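You operate a simulated robot arm through the tools that you are given. There is no shell and no other tool.

The job below is to be done with a simulated robot arm. You get a single attempt, and the scene is never put back.

JOB
Set the controls near the top of the pale table. At the end: the white switch is switched on; the blue switch is switched on; the white speed dial is turned to mid; the yellow dial is turned to free; whatever was shut is shut again. Leave all else as you found it, and nothing knocked over.

It is judged by the outcome, as a careful person would: the job done as asked, and still so three seconds after it is handed in. It fails if anything else is knocked over, pushed out of place, dropped, spilled or broken.

ROBOT AND FRAMES
A 7-joint arm with a three-finger gripper, fixed in place. Base frame: the origin is on the floor under the middle of its stand, x ahead of it, y to its left, z up; the work surface is at about z = 0.8. Readings come in m, degrees, newtons and seconds.
It reaches about 1.342 m from its shoulder. Its first joint turns from -166.0 to 166.0 degrees. Payload 2.69 kg.
The tool frame sits at the grasp point between the pads (the TCP): z along the fingers, y along the line on which they close. The tips reach 0.03 m beyond it. The gripper opens to 0.128 m; its body begins 0.117 m behind the TCP.
Orientation is told as [roll, pitch, yaw] about the base's x, y, z axes, in that order, counted from this pose: with the fingers straight down and closing along the base's y, the tool's x points along the base's -x, its y along +y and its z along -z.

CONTROLS
- The arm moves only by the tool step_arm. Its argument "increments" is a list of rows, each a list of 3 entries, a list of its own where there are three numbers: the finger opening in m, from 0 to 0.128, then the shift along the base's x, y, z in units of 30 mm (1.0 is 30 mm), then the turn, a rotation vector about the base's x, y, z in units of 5 degrees (1.0 is 5 degrees). In form: [[grip, [dx, dy, dz], [wx, wy, wz]], ...]. A call has 1 to 20 rows; each row shifts and turns the commanded pose from where the row before left it. A call with a number of a shift or a turn outside -1 to 1 is refused whole. Rows are played at 5 a second. More than 0.05 m and 8.6 degrees between two rows, or a gripper value outside its range, and nothing of the call is played. A pose out of reach is approached as far as the arm can. The call stops where the force on the tool passes 40 N (or 10 N more than at its start, if that is more) or the arm is blocked; 0.2 s more then pass. The fingers move at their own pace (about 0.127 m/s each) and stop on an object; they squeeze with about 30 N. The grip force told is the motor's: it shows also when the fingers shut on nothing. Time passes only in rows, and 0.2 s behind the last, so rows that do not move let the fingers close. The reply holds the time, the measured pose of the TCP, the force on the tool along the base axes, the opening and the grip force, in the units named above and with some noise, with the torque about the TCP (base axes, N m) and any sound that the robot's microphone picked up.
- Cameras (640 x 400 px; columns grow to the right, rows downward): "scene" is fixed at [0.3988, -0.4992, 1.5851]; the picture's right is [0.94, -0.34, 0.00], its down [-0.25, -0.70, -0.67] and it looks along [0.23, 0.63, -0.74] (base axes); focal length 327 px, centre (320, 200). "wrist" rides on the gripper at [0.058, 0.054, -0.131] in the tool frame; the picture's right is [-0.68, 0.74, 0.00], its down [-0.62, -0.57, -0.55] and it looks along [-0.40, -0.37, 0.84] (tool axes); focal length 234 px, centre (320, 200). There is no depth. A picture from a camera that has moved, and an enlarged one, comes with that camera's place and axes in the base frame and with its lens.
- camera(camera): a new picture of that camera. It takes no simulated time.
- move_column(by): moves the trunk up (or, below 0, down) by that many m; the arm rides with it, the base frame stays. It gives what a move gives, with no picture.
- close_up(camera, box): a new picture of the part [left, top, right, bottom] of that camera's present view, enlarged. It takes no simulated time.
- job_done(): hands the job in; it is judged then, once.

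Places have to be worked out from the pictures, the camera data and where the tool is seen. Open the gripper and draw the arm clear of the work before you hand the job in, unless the task says otherwise.

The tools are called after "Call:" by a JSON object that holds its "method" and its "body". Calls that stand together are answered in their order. step_arm: Moves the arm, as the interface text tells. Its arguments: {"type":"object","properties":{"increments":{"type":"array","items":{"type":"array"}}},"required":["increments"]} The other tools are called the same way: move_column (by) moves the trunk up or down; camera (camera) takes a picture; close_up (camera, box) takes an enlarged picture of a part of a camera's view; job_done () hands the job in.

At the start:

```text
clock: 0.0
eef_pos: [0.6979, 0.0085, 1.1739]
ee_rot: [0.0, 0.0, 0.1]
ft_force: [0.1, 0.0, 0.1]
ft_torque: [0.0, -0.01, 0.01]
gripper_width: 0.1279
finger_force: 0.2
trunk travel left (down, up): [-0.15, 0.2]
```

scene: 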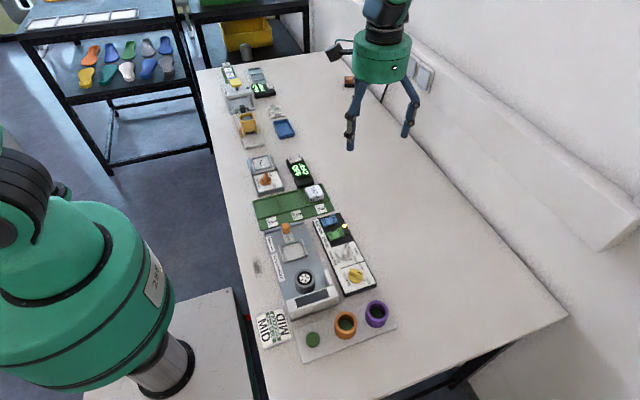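
wrist: 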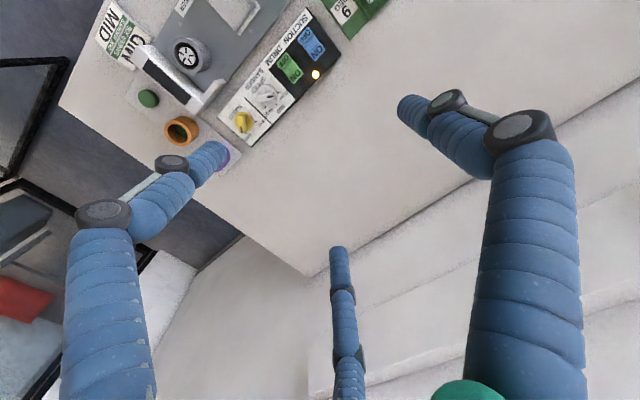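

I start by looking closely at the table from both cameras to find the controls, before moving anything.

Call:
{"method": "close_up", "body": {"camera": "scene", "box": [200, 50, 360, 150]}}

Call:
{"method": "close_up", "body": {"camera": "scene", "box": [230, 130, 390, 230]}}

Call:
{"method": "close_up", "body": {"camera": "scene", "box": [240, 200, 420, 370]}}

Call:
{"method": "close_up", "body": {"camera": "wrist", "box": [80, 0, 400, 180]}}

```text
4.00 times, centred on (280, 100) of scene
camera zoom: at [0.3988, -0.4992, 1.5851], right [0.94, -0.34, 0.0], down [-0.25, -0.7, -0.67], along [0.23, 0.63, -0.74], focal length 1307 px, centre (480, 600)
```

zoom: 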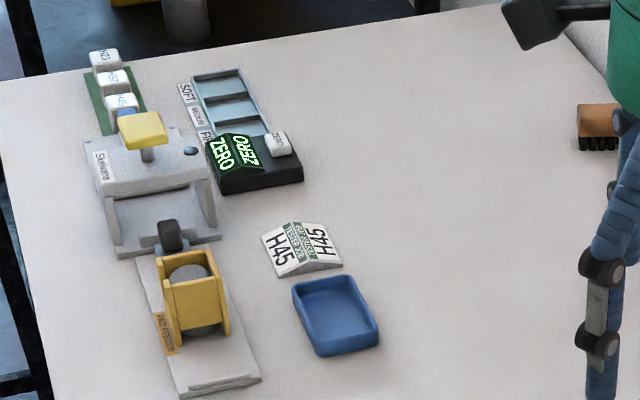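

```text
4.00 times, centred on (310, 180) of scene
camera zoom: at [0.3988, -0.4992, 1.5851], right [0.94, -0.34, 0.0], down [-0.25, -0.7, -0.67], along [0.23, 0.63, -0.74], focal length 1307 px, centre (360, 280)
```

zoom: 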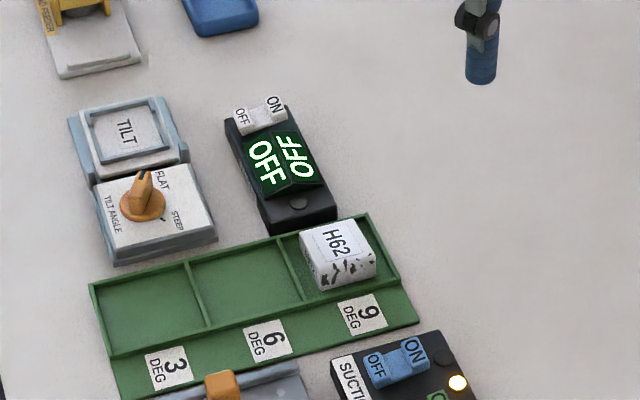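

```text
2.35 times, centred on (330, 285) of scene
camera zoom: at [0.3988, -0.4992, 1.5851], right [0.94, -0.34, 0.0], down [-0.25, -0.7, -0.67], along [0.23, 0.63, -0.74], focal length 769 px, centre (296, 0)
```

zoom: 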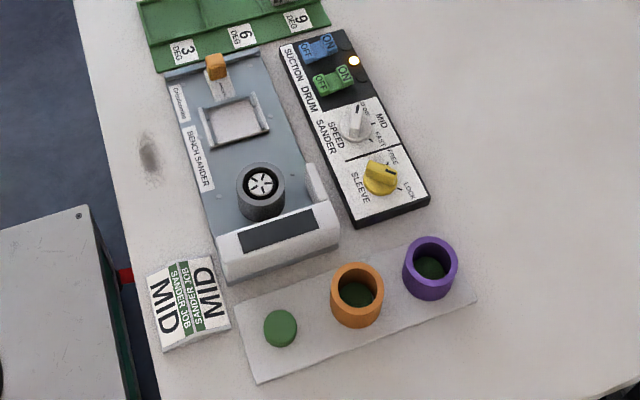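

```text
2.00 times, centred on (240, 90) of wrist
camera zoom: at [0.6404, 0.0614, 1.3046], right [0.68, 0.74, 0.0], down [0.62, -0.57, 0.55], along [0.4, -0.37, -0.84], focal length 468 px, centre (480, 420)
```

zoom: 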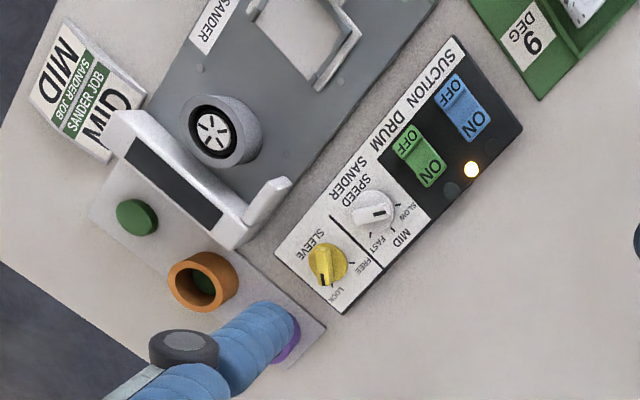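

The panel (blue switch, green switch, white speed dial, yellow sleeve dial) lies at about x 0.63, y 0.06 to -0.14. The white switch is at about (0.61, 0.35). I close the fingers and move, staying high, to look at the panel with the wrist camera.

Call:
{"method": "step_arm", "body": {"increments": [[0, [-0.79, 0.15, -0.5], [0, 0, 0]], [0, [-0.79, 0.15, -0.5], [0, 0, 0]], [0, [-0.79, 0.15, -0.5], [0, 0, 0]], [0, [-0.79, 0.15, -0.5], [0, 0, 0]], [0, [-0.79, 0.15, -0.5], [0, 0, 0]], [0, [0, 0, 0], [0, 0, 0]]]}}

Call:
{"method": "camera", "body": {"camera": "wrist"}}

Call:
{"method": "camera", "body": {"camera": "scene"}}

```text
clock: 1.4
eef_pos: [0.5792, 0.03, 1.0981]
ee_rot: [0.0, 0.0, 0.0]
ft_force: [-0.5, 0.5, 0.1]
ft_torque: [-0.02, -0.04, 0.02]
gripper_width: 0.0023
finger_force: 30.1
trunk travel left (down, up): [-0.15, 0.2]
```

```text
taken
camera wrist: at [0.5219, 0.0839, 1.2293], right [0.68, 0.74, 0.0], down [0.62, -0.57, 0.55], along [0.4, -0.37, -0.84], focal length 234 px, centre (320, 200)
```

wrist: 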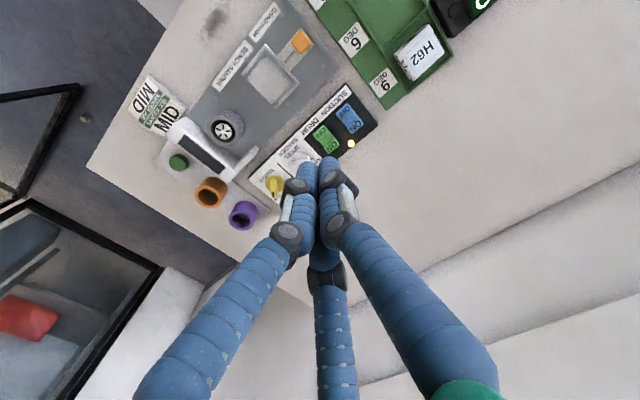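

```text
taken
```

scene: 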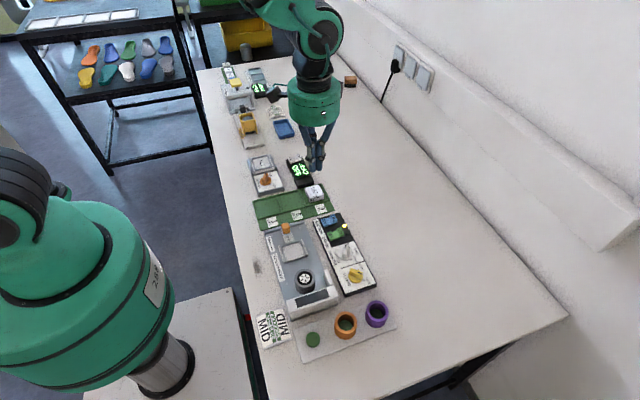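

The panel is seen whole, but the fingertips hide the white dial. I move to about (0.66, -0.07, 1.0) for a nearer look at it, still well above everything.

Call:
{"method": "step_arm", "body": {"increments": [[0, [0.53, -0.64, -0.65], [0, 0, 0]], [0, [0.53, -0.64, -0.65], [0, 0, 0]], [0, [0.53, -0.64, -0.65], [0, 0, 0]], [0, [0.53, -0.64, -0.65], [0, 0, 0]], [0, [0.53, -0.64, -0.65], [0, 0, 0]], [0, [0, 0, 0], [0, 0, 0]]]}}

Call:
{"method": "camera", "body": {"camera": "wrist"}}

Call:
{"method": "close_up", "body": {"camera": "wrist", "box": [200, 0, 440, 160]}}

```text
clock: 2.8
eef_pos: [0.6583, -0.0661, 1.001]
ee_rot: [0.0, 0.0, 0.1]
ft_force: [0.6, -0.3, -0.2]
ft_torque: [0.04, 0.09, -0.01]
gripper_width: 0.002
finger_force: 30.3
trunk travel left (down, up): [-0.15, 0.2]
```

```text
taken
camera wrist: at [0.6016, -0.012, 1.1319], right [0.68, 0.74, 0.0], down [0.62, -0.57, 0.55], along [0.4, -0.37, -0.84], focal length 234 px, centre (320, 200)
```

wrist: 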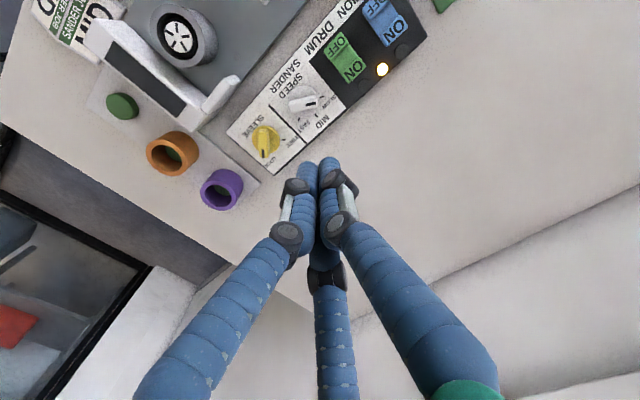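

```text
2.50 times, centred on (320, 80) of wrist
camera zoom: at [0.6016, -0.012, 1.1319], right [0.68, 0.74, 0.0], down [0.62, -0.57, 0.55], along [0.4, -0.37, -0.84], focal length 585 px, centre (320, 500)
```

zoom: 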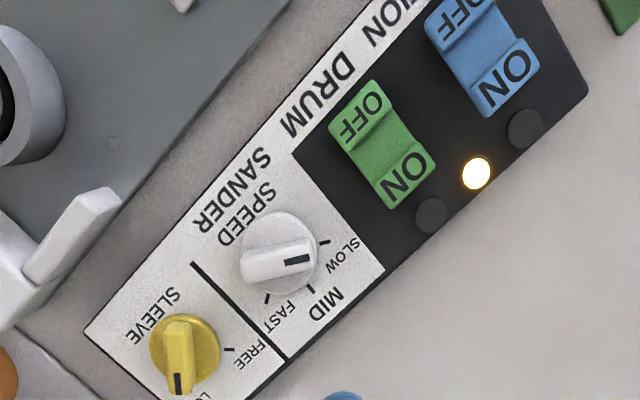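

The speed dial stands at SLOW and the yellow sleeve dial at LOCK. Next I move along +y to look closely at the blue switch.

Call:
{"method": "step_arm", "body": {"increments": [[0, [0, 0.8, 0], [0, 0, 0]], [0, [0, 0.8, 0], [0, 0, 0]], [0, [0, 0.8, 0], [0, 0, 0]], [0, [0, 0.8, 0], [0, 0, 0]], [0, [0, 0, 0], [0, 0, 0]]]}}

Call:
{"method": "close_up", "body": {"camera": "wrist", "box": [220, 0, 420, 150]}}

Call:
{"method": "close_up", "body": {"camera": "scene", "box": [300, 205, 400, 300]}}

```text
clock: 4.0
eef_pos: [0.6582, 0.0305, 1.0006]
ee_rot: [0.0, 0.0, 0.1]
ft_force: [-0.4, 0.0, 0.6]
ft_torque: [-0.05, -0.01, 0.02]
gripper_width: 0.0024
finger_force: 30.0
trunk travel left (down, up): [-0.15, 0.2]
```

```text
2.67 times, centred on (320, 75) of wrist
camera zoom: at [0.6006, 0.084, 1.1316], right [0.68, 0.74, 0.0], down [0.62, -0.57, 0.55], along [0.4, -0.37, -0.84], focal length 624 px, centre (320, 533)
```

zoom: 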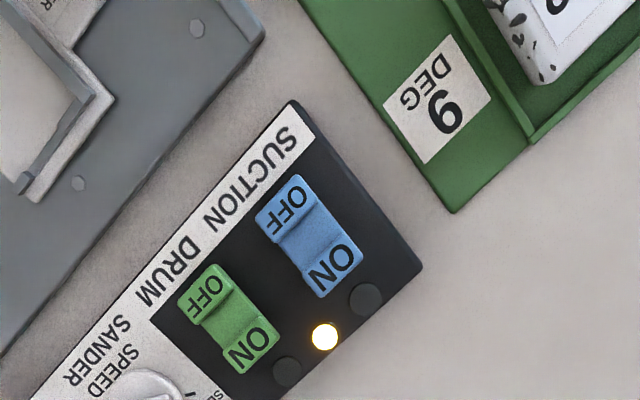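

```text
4.21 times, centred on (350, 252) of scene
camera zoom: at [0.3988, -0.4992, 1.5851], right [0.94, -0.34, 0.0], down [-0.25, -0.7, -0.67], along [0.23, 0.63, -0.74], focal length 1375 px, centre (194, -21)
```

zoom: 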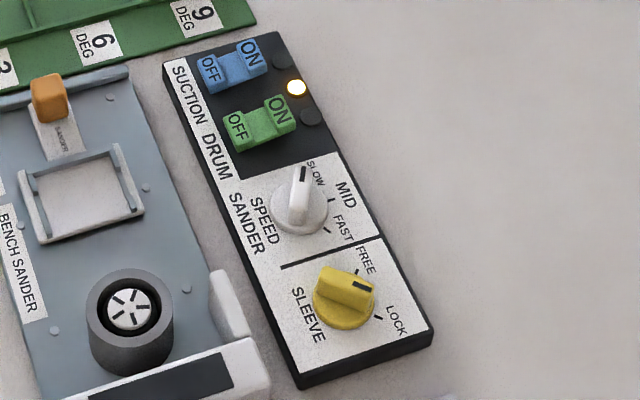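

The blue rocker's ON end is near (0.642, 0.053, 0.848) and is higher than its OFF end, about 0.837, so it is off. Now I go along +y, still at height 1.0, to look at the white switch.

Call:
{"method": "step_arm", "body": {"increments": [[0, [-0.05, 0.97, 0], [0, 0, 0]], [0, [-0.05, 0.97, 0], [0, 0, 0]], [0, [-0.05, 0.97, 0], [0, 0, 0]], [0, [-0.05, 0.97, 0], [0, 0, 0]], [0, [-0.05, 0.97, 0], [0, 0, 0]], [0, [-0.05, 0.97, 0], [0, 0, 0]], [0, [-0.05, 0.97, 0], [0, 0, 0]], [0, [-0.05, 0.97, 0], [0, 0, 0]], [0, [-0.05, 0.97, 0], [0, 0, 0]], [0, [-0.05, 0.97, 0], [0, 0, 0]], [0, [0, 0, 0], [0, 0, 0]]]}}

Call:
{"method": "camera", "body": {"camera": "wrist"}}

Call:
{"method": "close_up", "body": {"camera": "wrist", "box": [220, 0, 420, 150]}}

Call:
{"method": "close_up", "body": {"camera": "scene", "box": [240, 140, 340, 215]}}

```text
clock: 6.4
eef_pos: [0.6451, 0.3232, 1.0017]
ee_rot: [0.0, 0.1, 0.0]
ft_force: [-0.8, -0.1, -1.0]
ft_torque: [-0.05, 0.0, 0.03]
gripper_width: 0.0021
finger_force: 30.2
trunk travel left (down, up): [-0.15, 0.2]
```

```text
taken
camera wrist: at [0.587, 0.3759, 1.133], right [0.68, 0.74, 0.0], down [0.62, -0.57, 0.55], along [0.4, -0.37, -0.84], focal length 234 px, centre (320, 200)
```

wrist: 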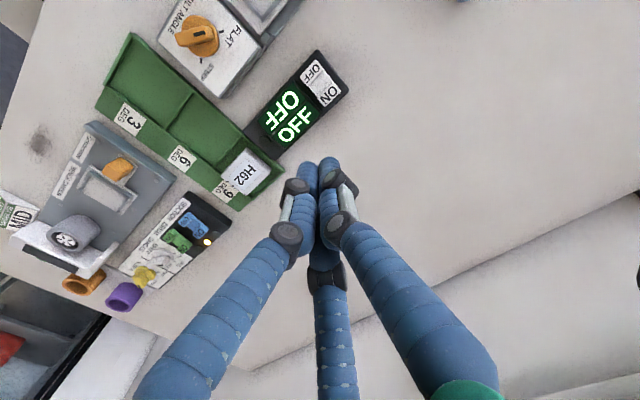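

```text
2.67 times, centred on (320, 75) of wrist
camera zoom: at [0.587, 0.3759, 1.133], right [0.68, 0.74, 0.0], down [0.62, -0.57, 0.55], along [0.4, -0.37, -0.84], focal length 624 px, centre (320, 533)
```

zoom: 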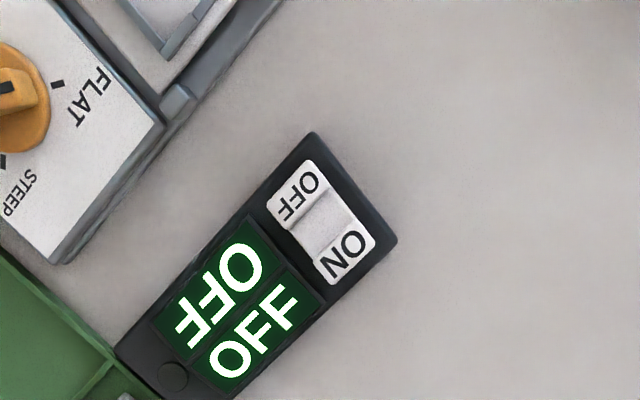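

```text
5.33 times, centred on (290, 178) of scene
camera zoom: at [0.3988, -0.4992, 1.5851], right [0.94, -0.34, 0.0], down [-0.25, -0.7, -0.67], along [0.23, 0.63, -0.74], focal length 1742 px, centre (480, 320)
```

zoom: 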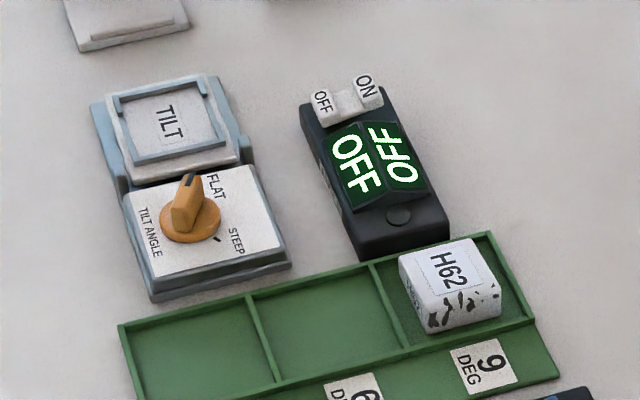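

The white switch's ON end is near (0.627, 0.352, 0.845) and is raised, and its display reads OFF, so it is off. Another white piece sits by the ZERO display at the far end of the table, so I go there high up to check it is not the switch meant.

Call:
{"method": "step_arm", "body": {"increments": [[0, [0, 0.95, 0.11], [0, 0, 0]], [0, [0, 0.95, 0.11], [0, 0, 0]], [0, [0, 0.95, 0.11], [0, 0, 0]], [0, [0, 0.95, 0.11], [0, 0, 0]], [0, [0, 0.95, 0.11], [0, 0, 0]], [0, [0, 0.95, 0.11], [0, 0, 0]], [0, [0, 0.95, 0.11], [0, 0, 0]], [0, [0, 0.95, 0.11], [0, 0, 0]], [0, [0, 0.95, 0.11], [0, 0, 0]], [0, [0, 0.95, 0.11], [0, 0, 0]], [0, [0, 0.95, 0.11], [0, 0, 0]], [0, [0, 0.95, 0.11], [0, 0, 0]], [0, [0, 0.95, 0.11], [0, 0, 0]], [0, [0, 0.95, 0.11], [0, 0, 0]]]}}

Call:
{"method": "camera", "body": {"camera": "wrist"}}

Call:
{"method": "close_up", "body": {"camera": "wrist", "box": [220, 0, 460, 150]}}

Call:
{"method": "close_up", "body": {"camera": "scene", "box": [240, 140, 340, 215]}}

Call:
{"method": "close_up", "body": {"camera": "scene", "box": [320, 20, 460, 120]}}

```text
clock: 9.4
eef_pos: [0.6432, 0.7217, 1.048]
ee_rot: [0.0, 0.0, -0.1]
ft_force: [0.2, -1.2, -0.5]
ft_torque: [0.05, 0.04, -0.03]
gripper_width: 0.0021
finger_force: 29.5
trunk travel left (down, up): [-0.15, 0.2]
```

```text
taken
camera wrist: at [0.5866, 0.7747, 1.1792], right [0.68, 0.74, 0.0], down [0.62, -0.57, 0.55], along [0.4, -0.37, -0.84], focal length 234 px, centre (320, 200)
```

wrist: 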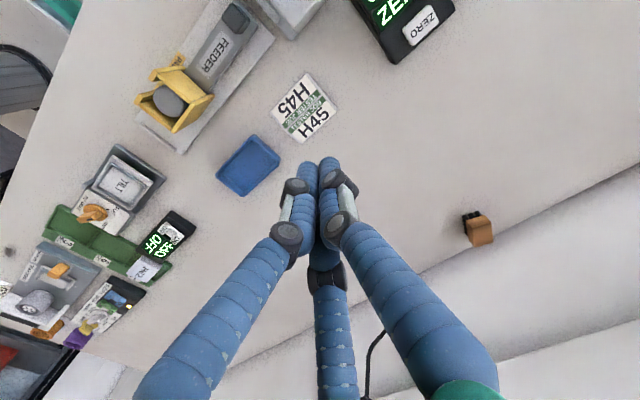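

```text
2.67 times, centred on (340, 75) of wrist
camera zoom: at [0.5866, 0.7747, 1.1792], right [0.68, 0.74, 0.0], down [0.62, -0.57, 0.55], along [0.4, -0.37, -0.84], focal length 624 px, centre (267, 533)
```

zoom: 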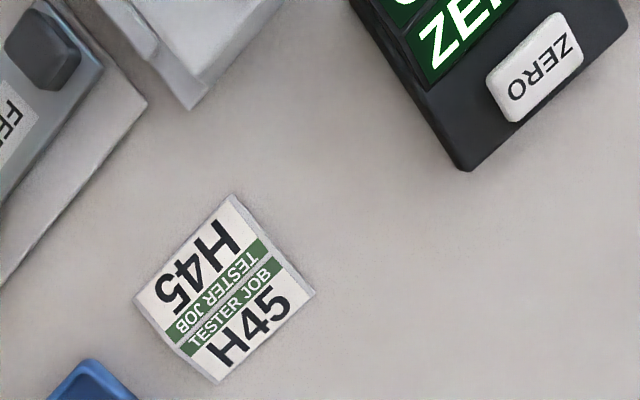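

```text
5.33 times, centred on (290, 178) of scene
camera zoom: at [0.3988, -0.4992, 1.5851], right [0.94, -0.34, 0.0], down [-0.25, -0.7, -0.67], along [0.23, 0.63, -0.74], focal length 1742 px, centre (480, 320)
```

zoom: 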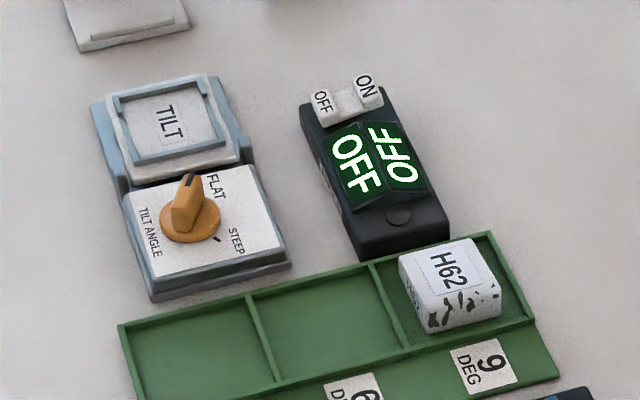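

```text
4.00 times, centred on (390, 70) of scene
camera zoom: at [0.3988, -0.4992, 1.5851], right [0.94, -0.34, 0.0], down [-0.25, -0.7, -0.67], along [0.23, 0.63, -0.74], focal length 1307 px, centre (40, 720)
```

zoom: 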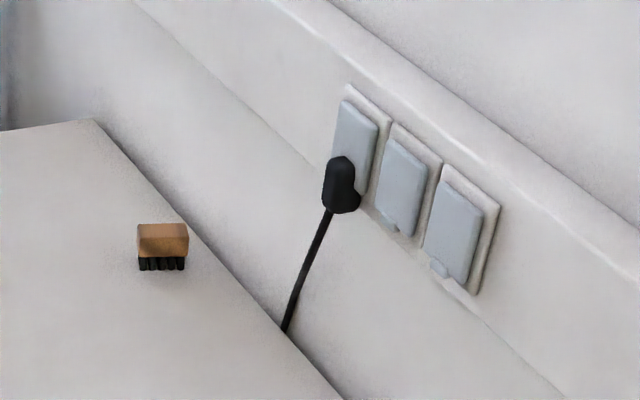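

That white piece is only a ZERO button, so the white OFF/ON rocker is the one to set. I go back to above its ON end, at about (0.633, 0.352), with the fingers closed.

Call:
{"method": "step_arm", "body": {"increments": [[0, [-0.026, -0.949, -0.25], [0, 0, 0]], [0, [-0.026, -0.949, -0.25], [0, 0, 0]], [0, [-0.026, -0.949, -0.25], [0, 0, 0]], [0, [-0.026, -0.949, -0.25], [0, 0, 0]], [0, [-0.026, -0.949, -0.25], [0, 0, 0]], [0, [-0.026, -0.949, -0.25], [0, 0, 0]], [0, [-0.026, -0.949, -0.25], [0, 0, 0]], [0, [-0.026, -0.949, -0.25], [0, 0, 0]], [0, [-0.026, -0.949, -0.25], [0, 0, 0]], [0, [-0.026, -0.949, -0.25], [0, 0, 0]], [0, [-0.026, -0.949, -0.25], [0, 0, 0]], [0, [-0.026, -0.949, -0.25], [0, 0, 0]], [0, [-0.026, -0.949, -0.25], [0, 0, 0]], [0, [0, 0, 0], [0, 0, 0]]]}}

Call:
{"method": "camera", "body": {"camera": "wrist"}}

Call:
{"method": "close_up", "body": {"camera": "scene", "box": [240, 120, 360, 200]}}

```text
clock: 12.4
eef_pos: [0.6339, 0.3485, 0.9499]
ee_rot: [0.1, 0.0, 0.0]
ft_force: [-0.6, -0.1, 0.3]
ft_torque: [0.04, -0.01, -0.01]
gripper_width: 0.0022
finger_force: 30.0
trunk travel left (down, up): [-0.15, 0.2]
```

```text
taken
camera wrist: at [0.5755, 0.4025, 1.0808], right [0.68, 0.74, 0.0], down [0.62, -0.57, 0.55], along [0.4, -0.37, -0.84], focal length 234 px, centre (320, 200)
```

wrist: 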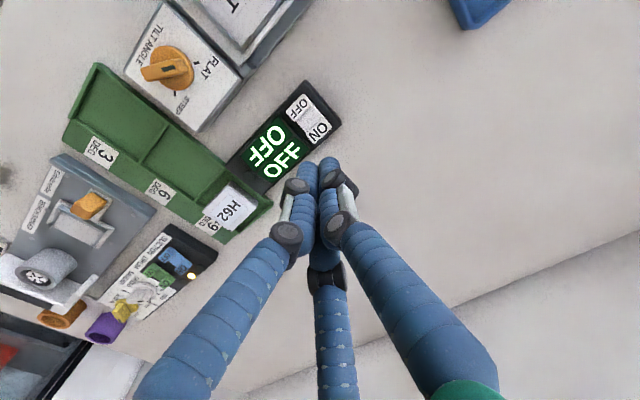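

```text
5.00 times, centred on (300, 160) of scene
camera zoom: at [0.3988, -0.4992, 1.5851], right [0.94, -0.34, 0.0], down [-0.25, -0.7, -0.67], along [0.23, 0.63, -0.74], focal length 1633 px, centre (420, 400)
```

zoom: 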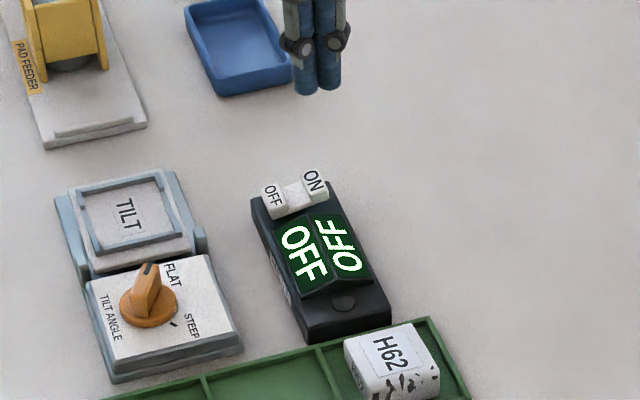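

The tips show near (0.634, 0.348, 0.92), and the ON plate is centred at about (0.626, 0.353). I shift slightly over it and come down to just above contact.

Call:
{"method": "step_arm", "body": {"increments": [[0, [-0.13, 0.18, 0], [0, 0, 0]], [0, [0, 0, -0.7], [0, 0, 0]], [0, [0, 0, -0.7], [0, 0, 0]], [0, [0, 0, -0.5], [0, 0, 0]], [0, [0, 0, -0.2], [0, 0, 0]], [0, [0, 0, 0], [0, 0, 0]]]}}

Call:
{"method": "close_up", "body": {"camera": "wrist", "box": [220, 70, 420, 195]}}

Call:
{"method": "close_up", "body": {"camera": "scene", "box": [260, 130, 340, 185]}}

```text
clock: 13.8
eef_pos: [0.6297, 0.3547, 0.8864]
ee_rot: [0.0, 0.0, 0.0]
ft_force: [0.1, -0.2, 0.3]
ft_torque: [0.0, 0.01, -0.02]
gripper_width: 0.0021
finger_force: 29.9
trunk travel left (down, up): [-0.15, 0.2]
```

```text
3.20 times, centred on (320, 132) of wrist
camera zoom: at [0.5725, 0.4095, 1.0174], right [0.68, 0.74, 0.0], down [0.62, -0.57, 0.55], along [0.4, -0.37, -0.84], focal length 749 px, centre (320, 416)
```

zoom: 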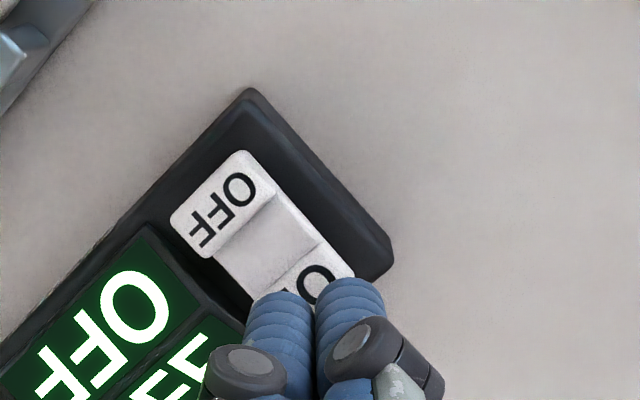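

```text
7.27 times, centred on (300, 158) of scene
camera zoom: at [0.3988, -0.4992, 1.5851], right [0.94, -0.34, 0.0], down [-0.25, -0.7, -0.67], along [0.23, 0.63, -0.74], focal length 2376 px, centre (466, 509)
```

zoom: 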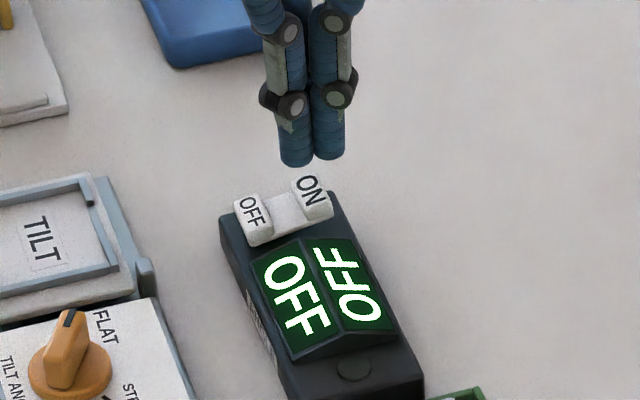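

In the wrist view the plate sits slightly nearer -x than the tips. I shift 5 mm toward -x, come down another 6 mm, and check again before touching.

Call:
{"method": "step_arm", "body": {"increments": [[0, [-0.17, 0, 0], [0, 0, 0]], [0, [0, 0, -0.2], [0, 0, 0]], [0, [0, 0, 0], [0, 0, 0]]]}}

Call:
{"method": "close_up", "body": {"camera": "wrist", "box": [240, 90, 400, 190]}}

Call:
{"method": "close_up", "body": {"camera": "scene", "box": [270, 140, 330, 180]}}

```text
clock: 14.6
eef_pos: [0.6246, 0.357, 0.8807]
ee_rot: [-0.1, 0.1, 0.1]
ft_force: [-0.4, 0.4, 0.1]
ft_torque: [-0.01, 0.0, 0.04]
gripper_width: 0.0022
finger_force: 30.6
trunk travel left (down, up): [-0.15, 0.2]
```

```text
4.00 times, centred on (320, 140) of wrist
camera zoom: at [0.5672, 0.4093, 1.0109], right [0.68, 0.74, 0.0], down [0.62, -0.57, 0.55], along [0.4, -0.37, -0.84], focal length 937 px, centre (320, 440)
```

zoom: 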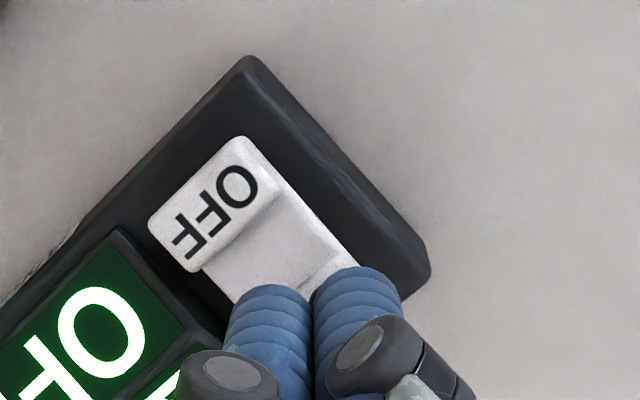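

```text
10.00 times, centred on (300, 160) of scene
camera zoom: at [0.3988, -0.4992, 1.5851], right [0.94, -0.34, 0.0], down [-0.25, -0.7, -0.67], along [0.23, 0.63, -0.74], focal length 3267 px, centre (520, 600)
```

zoom: 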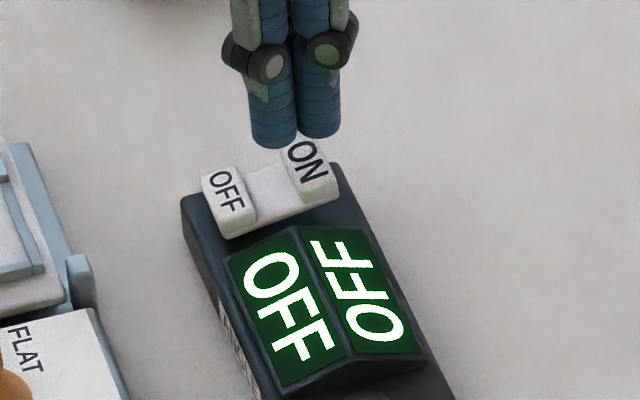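

The tips are about 3 mm too far toward +y and slightly too far toward -x. I correct that and go down in small steps while watching the force.

Call:
{"method": "step_arm", "body": {"increments": [[0, [0.12, -0.13, 0], [0, 0, 0]], [0, [0, 0, -0.1], [0, 0, 0]], [0, [0, 0, -0.1], [0, 0, 0]], [0, [0, 0, 0], [0, 0, 0]]]}}

Call:
{"method": "close_up", "body": {"camera": "scene", "box": [270, 140, 330, 180]}}

```text
clock: 15.6
eef_pos: [0.6298, 0.3511, 0.8744]
ee_rot: [0.1, 0.1, 0.0]
ft_force: [-0.7, 0.8, 0.2]
ft_torque: [-0.01, -0.02, -0.05]
gripper_width: 0.0021
finger_force: 30.1
trunk travel left (down, up): [-0.15, 0.2]
```

```text
10.00 times, centred on (300, 160) of scene
camera zoom: at [0.3988, -0.4992, 1.5851], right [0.94, -0.34, 0.0], down [-0.25, -0.7, -0.67], along [0.23, 0.63, -0.74], focal length 3267 px, centre (520, 600)
```

zoom: 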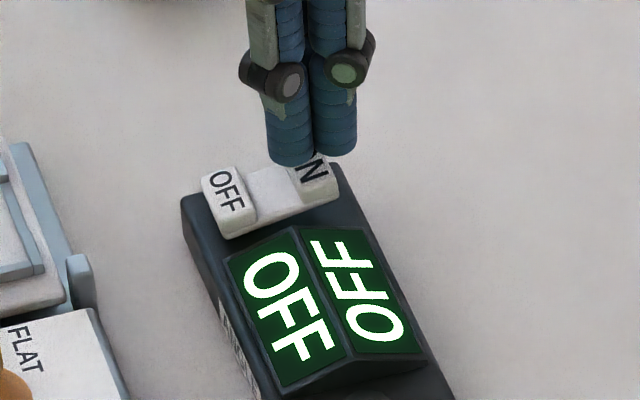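

No contact yet with the tips at about 0.845. I keep going down in 3 mm steps.

Call:
{"method": "step_arm", "body": {"increments": [[0, [0, 0, -0.1], [0, 0, 0]], [0, [0, 0, -0.1], [0, 0, 0]], [0, [0, 0, 0], [0, 0, 0]]]}}

Call:
{"method": "close_up", "body": {"camera": "scene", "box": [270, 140, 330, 180]}}

Call:
{"method": "close_up", "body": {"camera": "wrist", "box": [240, 90, 400, 190]}}

```text
clock: 16.4
eef_pos: [0.628, 0.3535, 0.8692]
ee_rot: [0.1, 0.0, 0.0]
ft_force: [0.0, 0.9, -0.5]
ft_torque: [-0.02, 0.01, 0.0]
gripper_width: 0.0022
finger_force: 29.5
trunk travel left (down, up): [-0.15, 0.2]
```

```text
10.00 times, centred on (300, 160) of scene
camera zoom: at [0.3988, -0.4992, 1.5851], right [0.94, -0.34, 0.0], down [-0.25, -0.7, -0.67], along [0.23, 0.63, -0.74], focal length 3267 px, centre (520, 600)
```

zoom: 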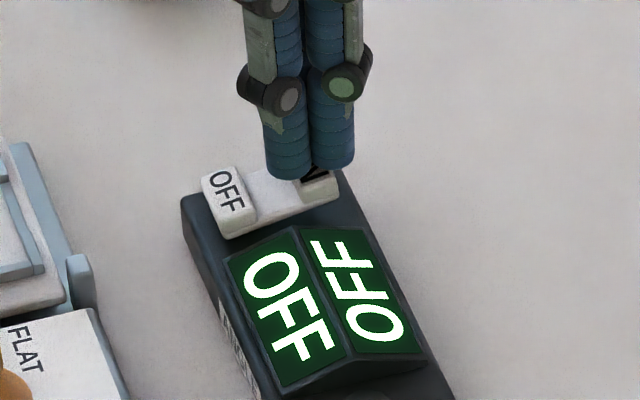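

```text
4.00 times, centred on (320, 140) of wrist
camera zoom: at [0.5705, 0.4052, 0.9992], right [0.68, 0.74, 0.0], down [0.62, -0.57, 0.55], along [0.4, -0.37, -0.84], focal length 937 px, centre (320, 440)
```

zoom: 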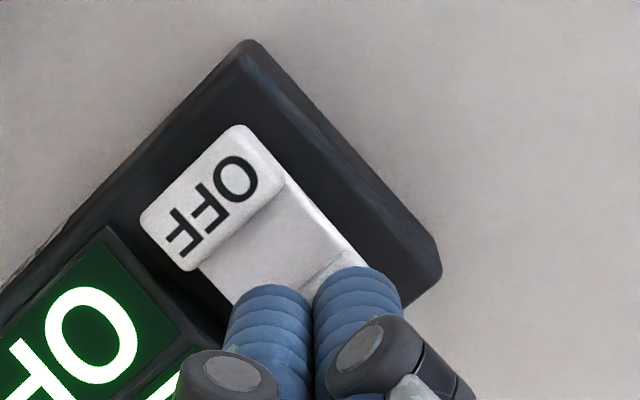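

Still no contact, and the tips look correctly placed over the ON plate. I continue down slowly.

Call:
{"method": "step_arm", "body": {"increments": [[0, [0, 0, -0.1], [0, 0, 0]], [0, [0, 0, -0.1], [0, 0, 0]], [0, [0, 0, 0], [0, 0, 0]]]}}

Call:
{"method": "close_up", "body": {"camera": "scene", "box": [270, 140, 330, 180]}}

Call:
{"method": "close_up", "body": {"camera": "wrist", "box": [240, 90, 400, 190]}}

```text
clock: 17.2
eef_pos: [0.6285, 0.3512, 0.8618]
ee_rot: [0.0, 0.0, 0.0]
ft_force: [0.1, -0.6, 0.5]
ft_torque: [-0.03, 0.01, 0.0]
gripper_width: 0.0021
finger_force: 32.1
trunk travel left (down, up): [-0.15, 0.2]
```

```text
10.00 times, centred on (300, 160) of scene
camera zoom: at [0.3988, -0.4992, 1.5851], right [0.94, -0.34, 0.0], down [-0.25, -0.7, -0.67], along [0.23, 0.63, -0.74], focal length 3267 px, centre (520, 600)
```

zoom: 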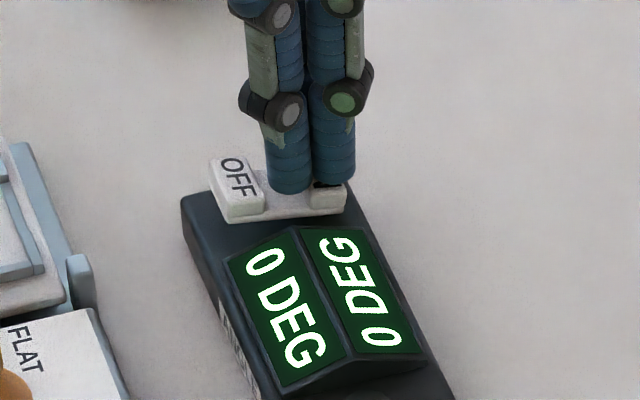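

```text
4.00 times, centred on (320, 140) of wrist
camera zoom: at [0.5706, 0.4049, 0.9929], right [0.68, 0.74, 0.0], down [0.62, -0.57, 0.55], along [0.4, -0.37, -0.84], focal length 937 px, centre (320, 440)
```

zoom: 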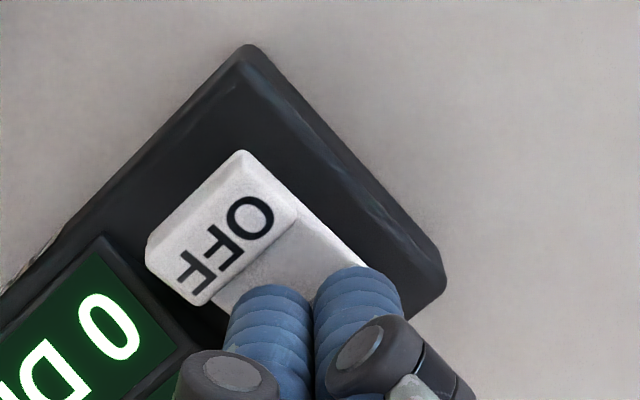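

The rocker flipped and the display now reads "0 DEG", so the white switch is on. I lift straight up and check that it holds.

Call:
{"method": "step_arm", "body": {"increments": [[0, [0, 0, 0.5], [0, 0, 0]], [0, [0, 0, 0.9], [0, 0, 0]], [0, [0, 0, 0.9], [0, 0, 0]], [0, [0, 0, 0.9], [0, 0, 0]], [0, [0, 0, 0], [0, 0, 0]]]}}

Call:
{"method": "close_up", "body": {"camera": "scene", "box": [250, 130, 340, 190]}}

Call:
{"method": "close_up", "body": {"camera": "wrist", "box": [220, 60, 420, 185]}}

```text
clock: 18.4
eef_pos: [0.6273, 0.3507, 0.9583]
ee_rot: [-0.1, 0.0, 0.0]
ft_force: [-0.9, -0.1, 0.0]
ft_torque: [0.06, -0.01, 0.0]
gripper_width: 0.0019
finger_force: 31.6
trunk travel left (down, up): [-0.15, 0.2]
```

```text
6.67 times, centred on (295, 160) of scene
camera zoom: at [0.3988, -0.4992, 1.5851], right [0.94, -0.34, 0.0], down [-0.25, -0.7, -0.67], along [0.23, 0.63, -0.74], focal length 2178 px, centre (487, 467)
```

zoom: 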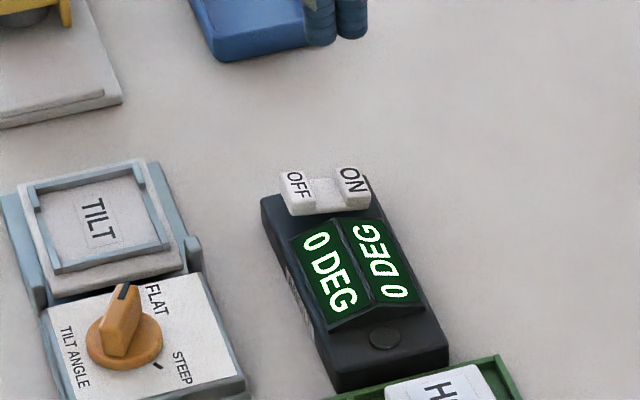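

```text
3.20 times, centred on (320, 122) of wrist
camera zoom: at [0.5694, 0.4046, 1.0896], right [0.68, 0.74, 0.0], down [0.62, -0.57, 0.55], along [0.4, -0.37, -0.84], focal length 749 px, centre (320, 448)
```

zoom: 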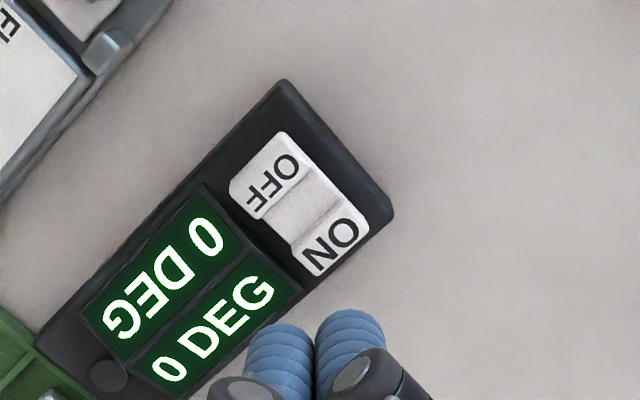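

The white switch holds in ON. I move at the same height to the matching place above the blue switch, about (0.644, 0.052).

Call:
{"method": "step_arm", "body": {"increments": [[0, [0.05, -0.907, 0], [0, 0, 0]], [0, [0.05, -0.907, 0], [0, 0, 0]], [0, [0.05, -0.907, 0], [0, 0, 0]], [0, [0.05, -0.907, 0], [0, 0, 0]], [0, [0.05, -0.907, 0], [0, 0, 0]], [0, [0.05, -0.907, 0], [0, 0, 0]], [0, [0.05, -0.907, 0], [0, 0, 0]], [0, [0.05, -0.907, 0], [0, 0, 0]], [0, [0.05, -0.907, 0], [0, 0, 0]], [0, [0.05, -0.907, 0], [0, 0, 0]], [0, [0.05, -0.907, 0], [0, 0, 0]], [0, [0, 0, 0], [0, 0, 0]]]}}

Call:
{"method": "close_up", "body": {"camera": "wrist", "box": [220, 60, 420, 185]}}

Call:
{"method": "close_up", "body": {"camera": "scene", "box": [290, 190, 390, 260]}}

```text
clock: 21.0
eef_pos: [0.6448, 0.0532, 0.9583]
ee_rot: [0.0, 0.0, 0.0]
ft_force: [-0.5, 0.4, 0.0]
ft_torque: [0.02, 0.0, -0.02]
gripper_width: 0.0022
finger_force: 31.4
trunk travel left (down, up): [-0.15, 0.2]
```

```text
3.20 times, centred on (320, 122) of wrist
camera zoom: at [0.5869, 0.1061, 1.089], right [0.68, 0.74, 0.0], down [0.62, -0.57, 0.55], along [0.4, -0.37, -0.84], focal length 749 px, centre (320, 448)
```

zoom: 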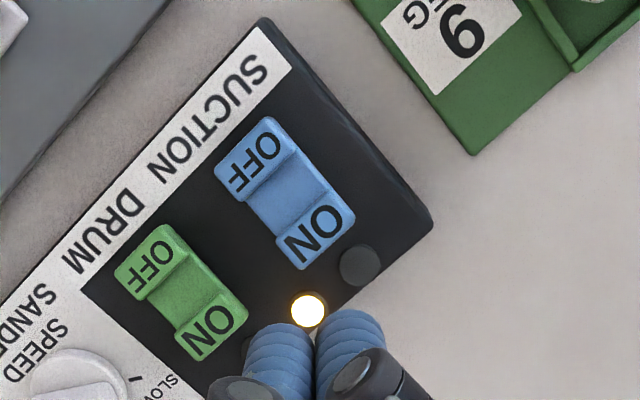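

```text
5.71 times, centred on (340, 225) of scene
camera zoom: at [0.3988, -0.4992, 1.5851], right [0.94, -0.34, 0.0], down [-0.25, -0.7, -0.67], along [0.23, 0.63, -0.74], focal length 1867 px, centre (206, 57)
```

zoom: 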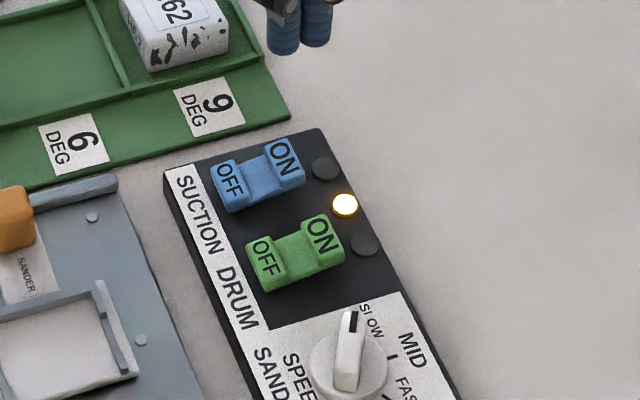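

The blue ON plate is at about (0.641, 0.053), so I shift 2 mm toward -x and come down to just above it. The green switch next to it is at y 0.00, well clear of the fingers.

Call:
{"method": "step_arm", "body": {"increments": [[0, [-0.08, 0, 0], [0, 0, 0]], [0, [0, 0, -0.9], [0, 0, 0]], [0, [0, 0, -0.9], [0, 0, 0]], [0, [0, 0, -0.6], [0, 0, 0]], [0, [0, 0, -0.3], [0, 0, 0]], [0, [0, 0, 0], [0, 0, 0]]]}}

Call:
{"method": "close_up", "body": {"camera": "wrist", "box": [240, 90, 400, 190]}}

Call:
{"method": "close_up", "body": {"camera": "scene", "box": [300, 195, 375, 245]}}

```text
clock: 22.4
eef_pos: [0.6404, 0.0522, 0.8774]
ee_rot: [0.0, 0.0, 0.1]
ft_force: [0.8, 0.3, 0.1]
ft_torque: [0.0, 0.0, -0.03]
gripper_width: 0.0018
finger_force: 31.3
trunk travel left (down, up): [-0.15, 0.2]
```

```text
4.00 times, centred on (320, 140) of wrist
camera zoom: at [0.5837, 0.105, 1.0077], right [0.68, 0.74, 0.0], down [0.62, -0.57, 0.55], along [0.4, -0.37, -0.84], focal length 937 px, centre (320, 440)
```

zoom: 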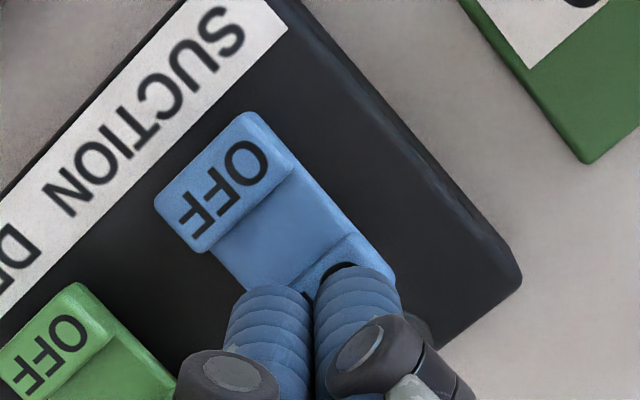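

```text
8.00 times, centred on (338, 220) of scene
camera zoom: at [0.3988, -0.4992, 1.5851], right [0.94, -0.34, 0.0], down [-0.25, -0.7, -0.67], along [0.23, 0.63, -0.74], focal length 2613 px, centre (180, 40)
```

zoom: 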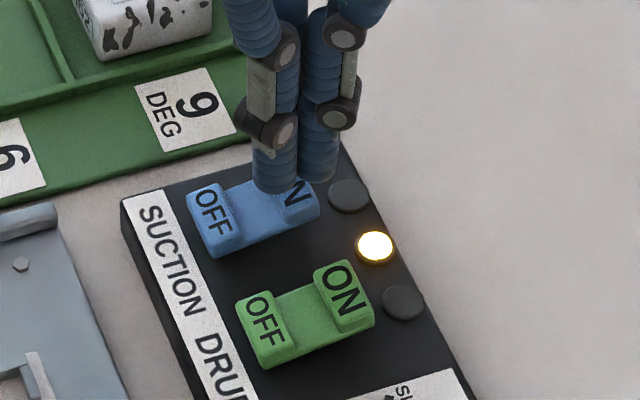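

The tips are placed over the blue ON plate as they were on the white one. I go down in 3 mm steps to about 0.863.

Call:
{"method": "step_arm", "body": {"increments": [[0, [0, 0, -0.1], [0, 0, 0]], [0, [0, 0, -0.1], [0, 0, 0]], [0, [0, 0, -0.1], [0, 0, 0]], [0, [0, 0, -0.1], [0, 0, 0]], [0, [0, 0, 0], [0, 0, 0]]]}}

Call:
{"method": "close_up", "body": {"camera": "wrist", "box": [240, 90, 400, 190]}}

Call:
{"method": "close_up", "body": {"camera": "scene", "box": [300, 195, 375, 245]}}

```text
clock: 23.6
eef_pos: [0.6429, 0.0521, 0.8649]
ee_rot: [0.0, 0.0, 0.0]
ft_force: [0.6, 0.5, 0.0]
ft_torque: [0.02, 0.07, -0.02]
gripper_width: 0.0021
finger_force: 31.6
trunk travel left (down, up): [-0.15, 0.2]
```

```text
4.00 times, centred on (320, 140) of wrist
camera zoom: at [0.5848, 0.1057, 0.9968], right [0.68, 0.74, 0.0], down [0.62, -0.57, 0.55], along [0.4, -0.37, -0.84], focal length 937 px, centre (320, 440)
```

zoom: 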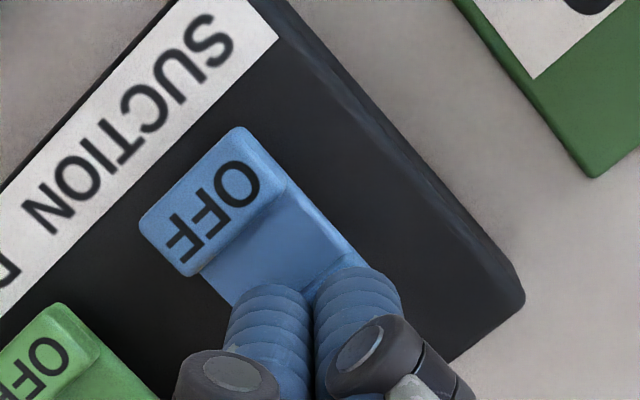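

```text
8.00 times, centred on (338, 220) of scene
camera zoom: at [0.3988, -0.4992, 1.5851], right [0.94, -0.34, 0.0], down [-0.25, -0.7, -0.67], along [0.23, 0.63, -0.74], focal length 2613 px, centre (180, 40)
```

zoom: 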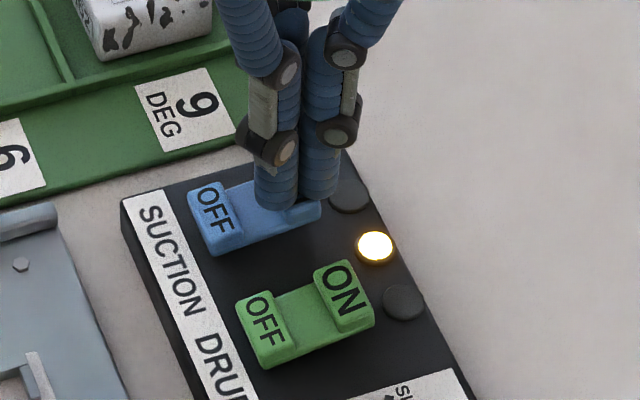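

The blue switch has not flipped yet, and no force shows. I go down two more 3 mm steps.

Call:
{"method": "step_arm", "body": {"increments": [[0, [0, 0, -0.1], [0, 0, 0]], [0, [0, 0, -0.1], [0, 0, 0]], [0, [0, 0, 0], [0, 0, 0]]]}}

Call:
{"method": "close_up", "body": {"camera": "wrist", "box": [240, 90, 400, 190]}}

Call:
{"method": "close_up", "body": {"camera": "scene", "box": [300, 195, 375, 245]}}

```text
clock: 24.4
eef_pos: [0.6423, 0.0514, 0.8621]
ee_rot: [0.0, -0.1, 0.0]
ft_force: [-8.1, -2.3, 25.5]
ft_torque: [0.11, 0.26, 0.11]
gripper_width: 0.0061
finger_force: 31.5
trunk travel left (down, up): [-0.15, 0.2]
```

```text
4.00 times, centred on (320, 140) of wrist
camera zoom: at [0.5841, 0.1052, 0.9924], right [0.68, 0.74, 0.0], down [0.61, -0.57, 0.55], along [0.41, -0.37, -0.84], focal length 937 px, centre (320, 440)
```

zoom: 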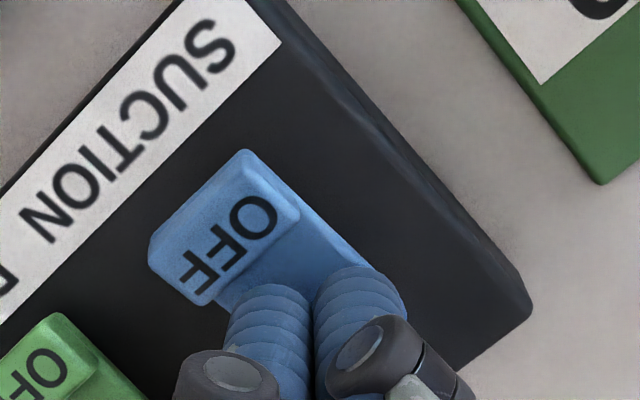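

```text
8.00 times, centred on (338, 220) of scene
camera zoom: at [0.3988, -0.4992, 1.5851], right [0.94, -0.34, 0.0], down [-0.25, -0.7, -0.67], along [0.23, 0.63, -0.74], focal length 2613 px, centre (180, 40)
```

zoom: 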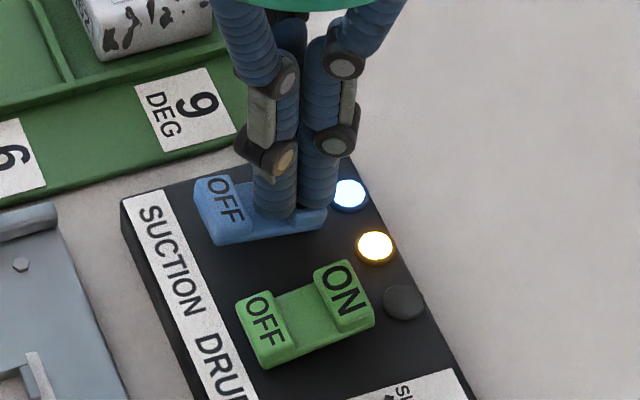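

The blue rocker flipped and its blue lamp is lit, with about 25 N on the tool. I lift off straight up and check it holds.

Call:
{"method": "step_arm", "body": {"increments": [[0, [0, 0, 0.3], [0, 0, 0]], [0, [0, 0, 0.9], [0, 0, 0]], [0, [0, 0, 0.9], [0, 0, 0]], [0, [0, 0, 0.9], [0, 0, 0]], [0, [0, 0, 0.2], [0, 0, 0]], [0, [0, 0, 0], [0, 0, 0]]]}}

Call:
{"method": "close_up", "body": {"camera": "scene", "box": [290, 200, 410, 300]}}

Call:
{"method": "close_up", "body": {"camera": "wrist", "box": [200, 40, 400, 190]}}

```text
clock: 25.8
eef_pos: [0.6425, 0.0537, 0.9565]
ee_rot: [-0.1, -0.1, 0.0]
ft_force: [-0.2, 0.4, -1.0]
ft_torque: [-0.02, -0.06, -0.02]
gripper_width: 0.002
finger_force: 31.7
trunk travel left (down, up): [-0.15, 0.2]
```

```text
4.00 times, centred on (350, 250) of scene
camera zoom: at [0.3988, -0.4992, 1.5851], right [0.94, -0.34, 0.0], down [-0.25, -0.7, -0.67], along [0.23, 0.63, -0.74], focal length 1307 px, centre (200, 0)
```

zoom: 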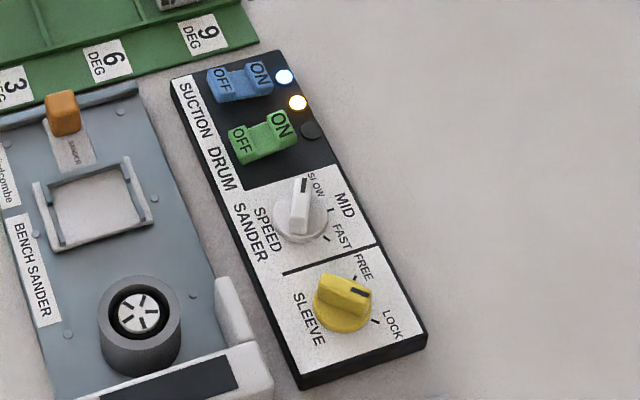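

```text
2.67 times, centred on (300, 115) of wrist
camera zoom: at [0.5847, 0.1071, 1.0872], right [0.68, 0.74, 0.0], down [0.62, -0.57, 0.55], along [0.4, -0.37, -0.84], focal length 624 px, centre (373, 427)
```

zoom: 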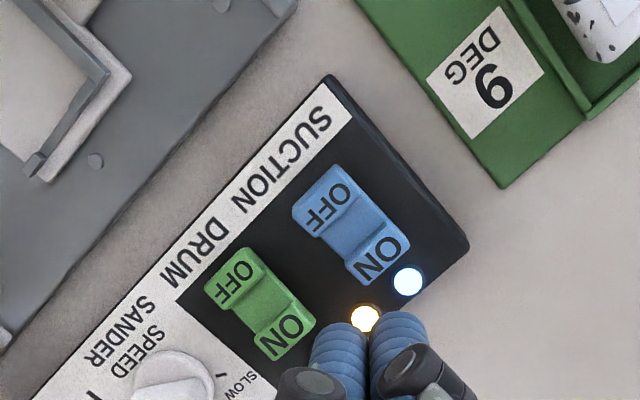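

The blue switch holds in ON with its lamp lit. For the speed dial I turn the gripper by -30 degrees, open it part way, and move above the pointer end of its handle, so two fingers can straddle the bar.

Call:
{"method": "step_arm", "body": {"increments": [[0.05, [0, -0.555, 0.1], [0, 0, -1]], [0.05, [0, -0.555, 0.1], [0, 0, -1]], [0.05, [0, -0.555, 0.1], [0, 0, -1]], [0.05, [0, -0.555, 0.1], [0, 0, -1]], [0.05, [0, -0.555, 0.1], [0, 0, -1]], [0.05, [0, -0.555, 0.1], [0, 0, -1]], [0.05, [0, 0, 0], [0, 0, 0]]]}}

Call:
{"method": "camera", "body": {"camera": "wrist"}}

Call:
{"method": "close_up", "body": {"camera": "wrist", "box": [220, 60, 420, 220]}}

Call:
{"method": "close_up", "body": {"camera": "scene", "box": [290, 180, 410, 280]}}

```text
clock: 27.4
eef_pos: [0.6431, -0.048, 0.9752]
ee_rot: [0.0, -0.1, -30.1]
ft_force: [-0.3, -0.2, 0.0]
ft_torque: [0.02, -0.02, 0.0]
gripper_width: 0.0499
finger_force: 0.0
trunk travel left (down, up): [-0.15, 0.2]
```

```text
taken
camera wrist: at [0.6202, 0.0273, 1.1049], right [0.95, 0.3, 0.0], down [0.25, -0.8, 0.55], along [0.16, -0.52, -0.84], focal length 234 px, centre (320, 200)
```

wrist: 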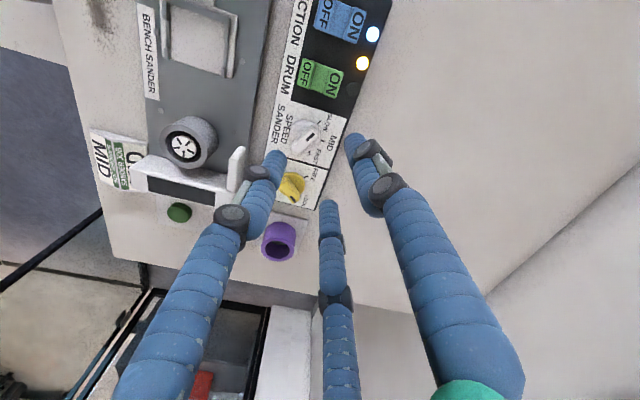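

```text
2.50 times, centred on (320, 140) of wrist
camera zoom: at [0.6202, 0.0273, 1.1049], right [0.95, 0.3, 0.0], down [0.25, -0.8, 0.55], along [0.16, -0.52, -0.84], focal length 585 px, centre (320, 350)
```

zoom: 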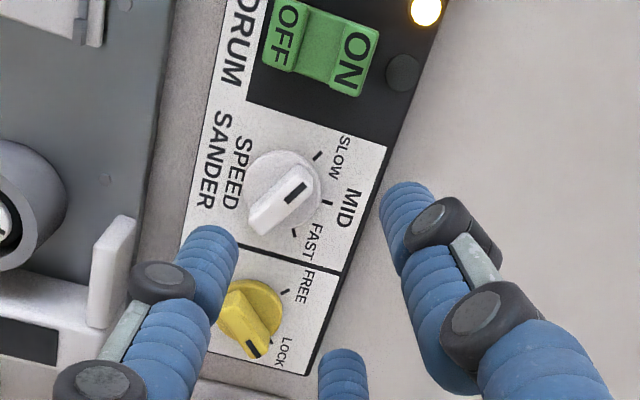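

```text
4.00 times, centred on (350, 230) of scene
camera zoom: at [0.3988, -0.4992, 1.5851], right [0.94, -0.34, 0.0], down [-0.25, -0.7, -0.67], along [0.23, 0.63, -0.74], focal length 1307 px, centre (200, 80)
```

zoom: 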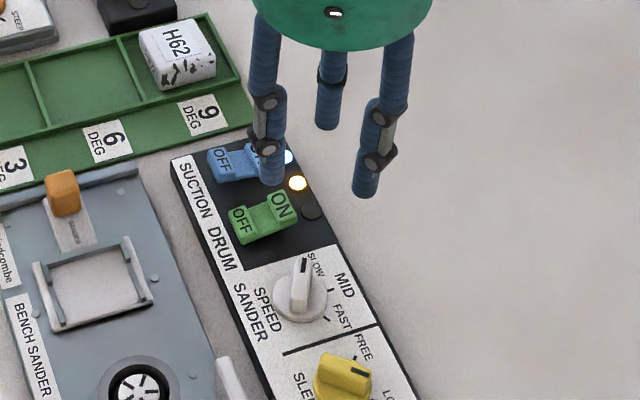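

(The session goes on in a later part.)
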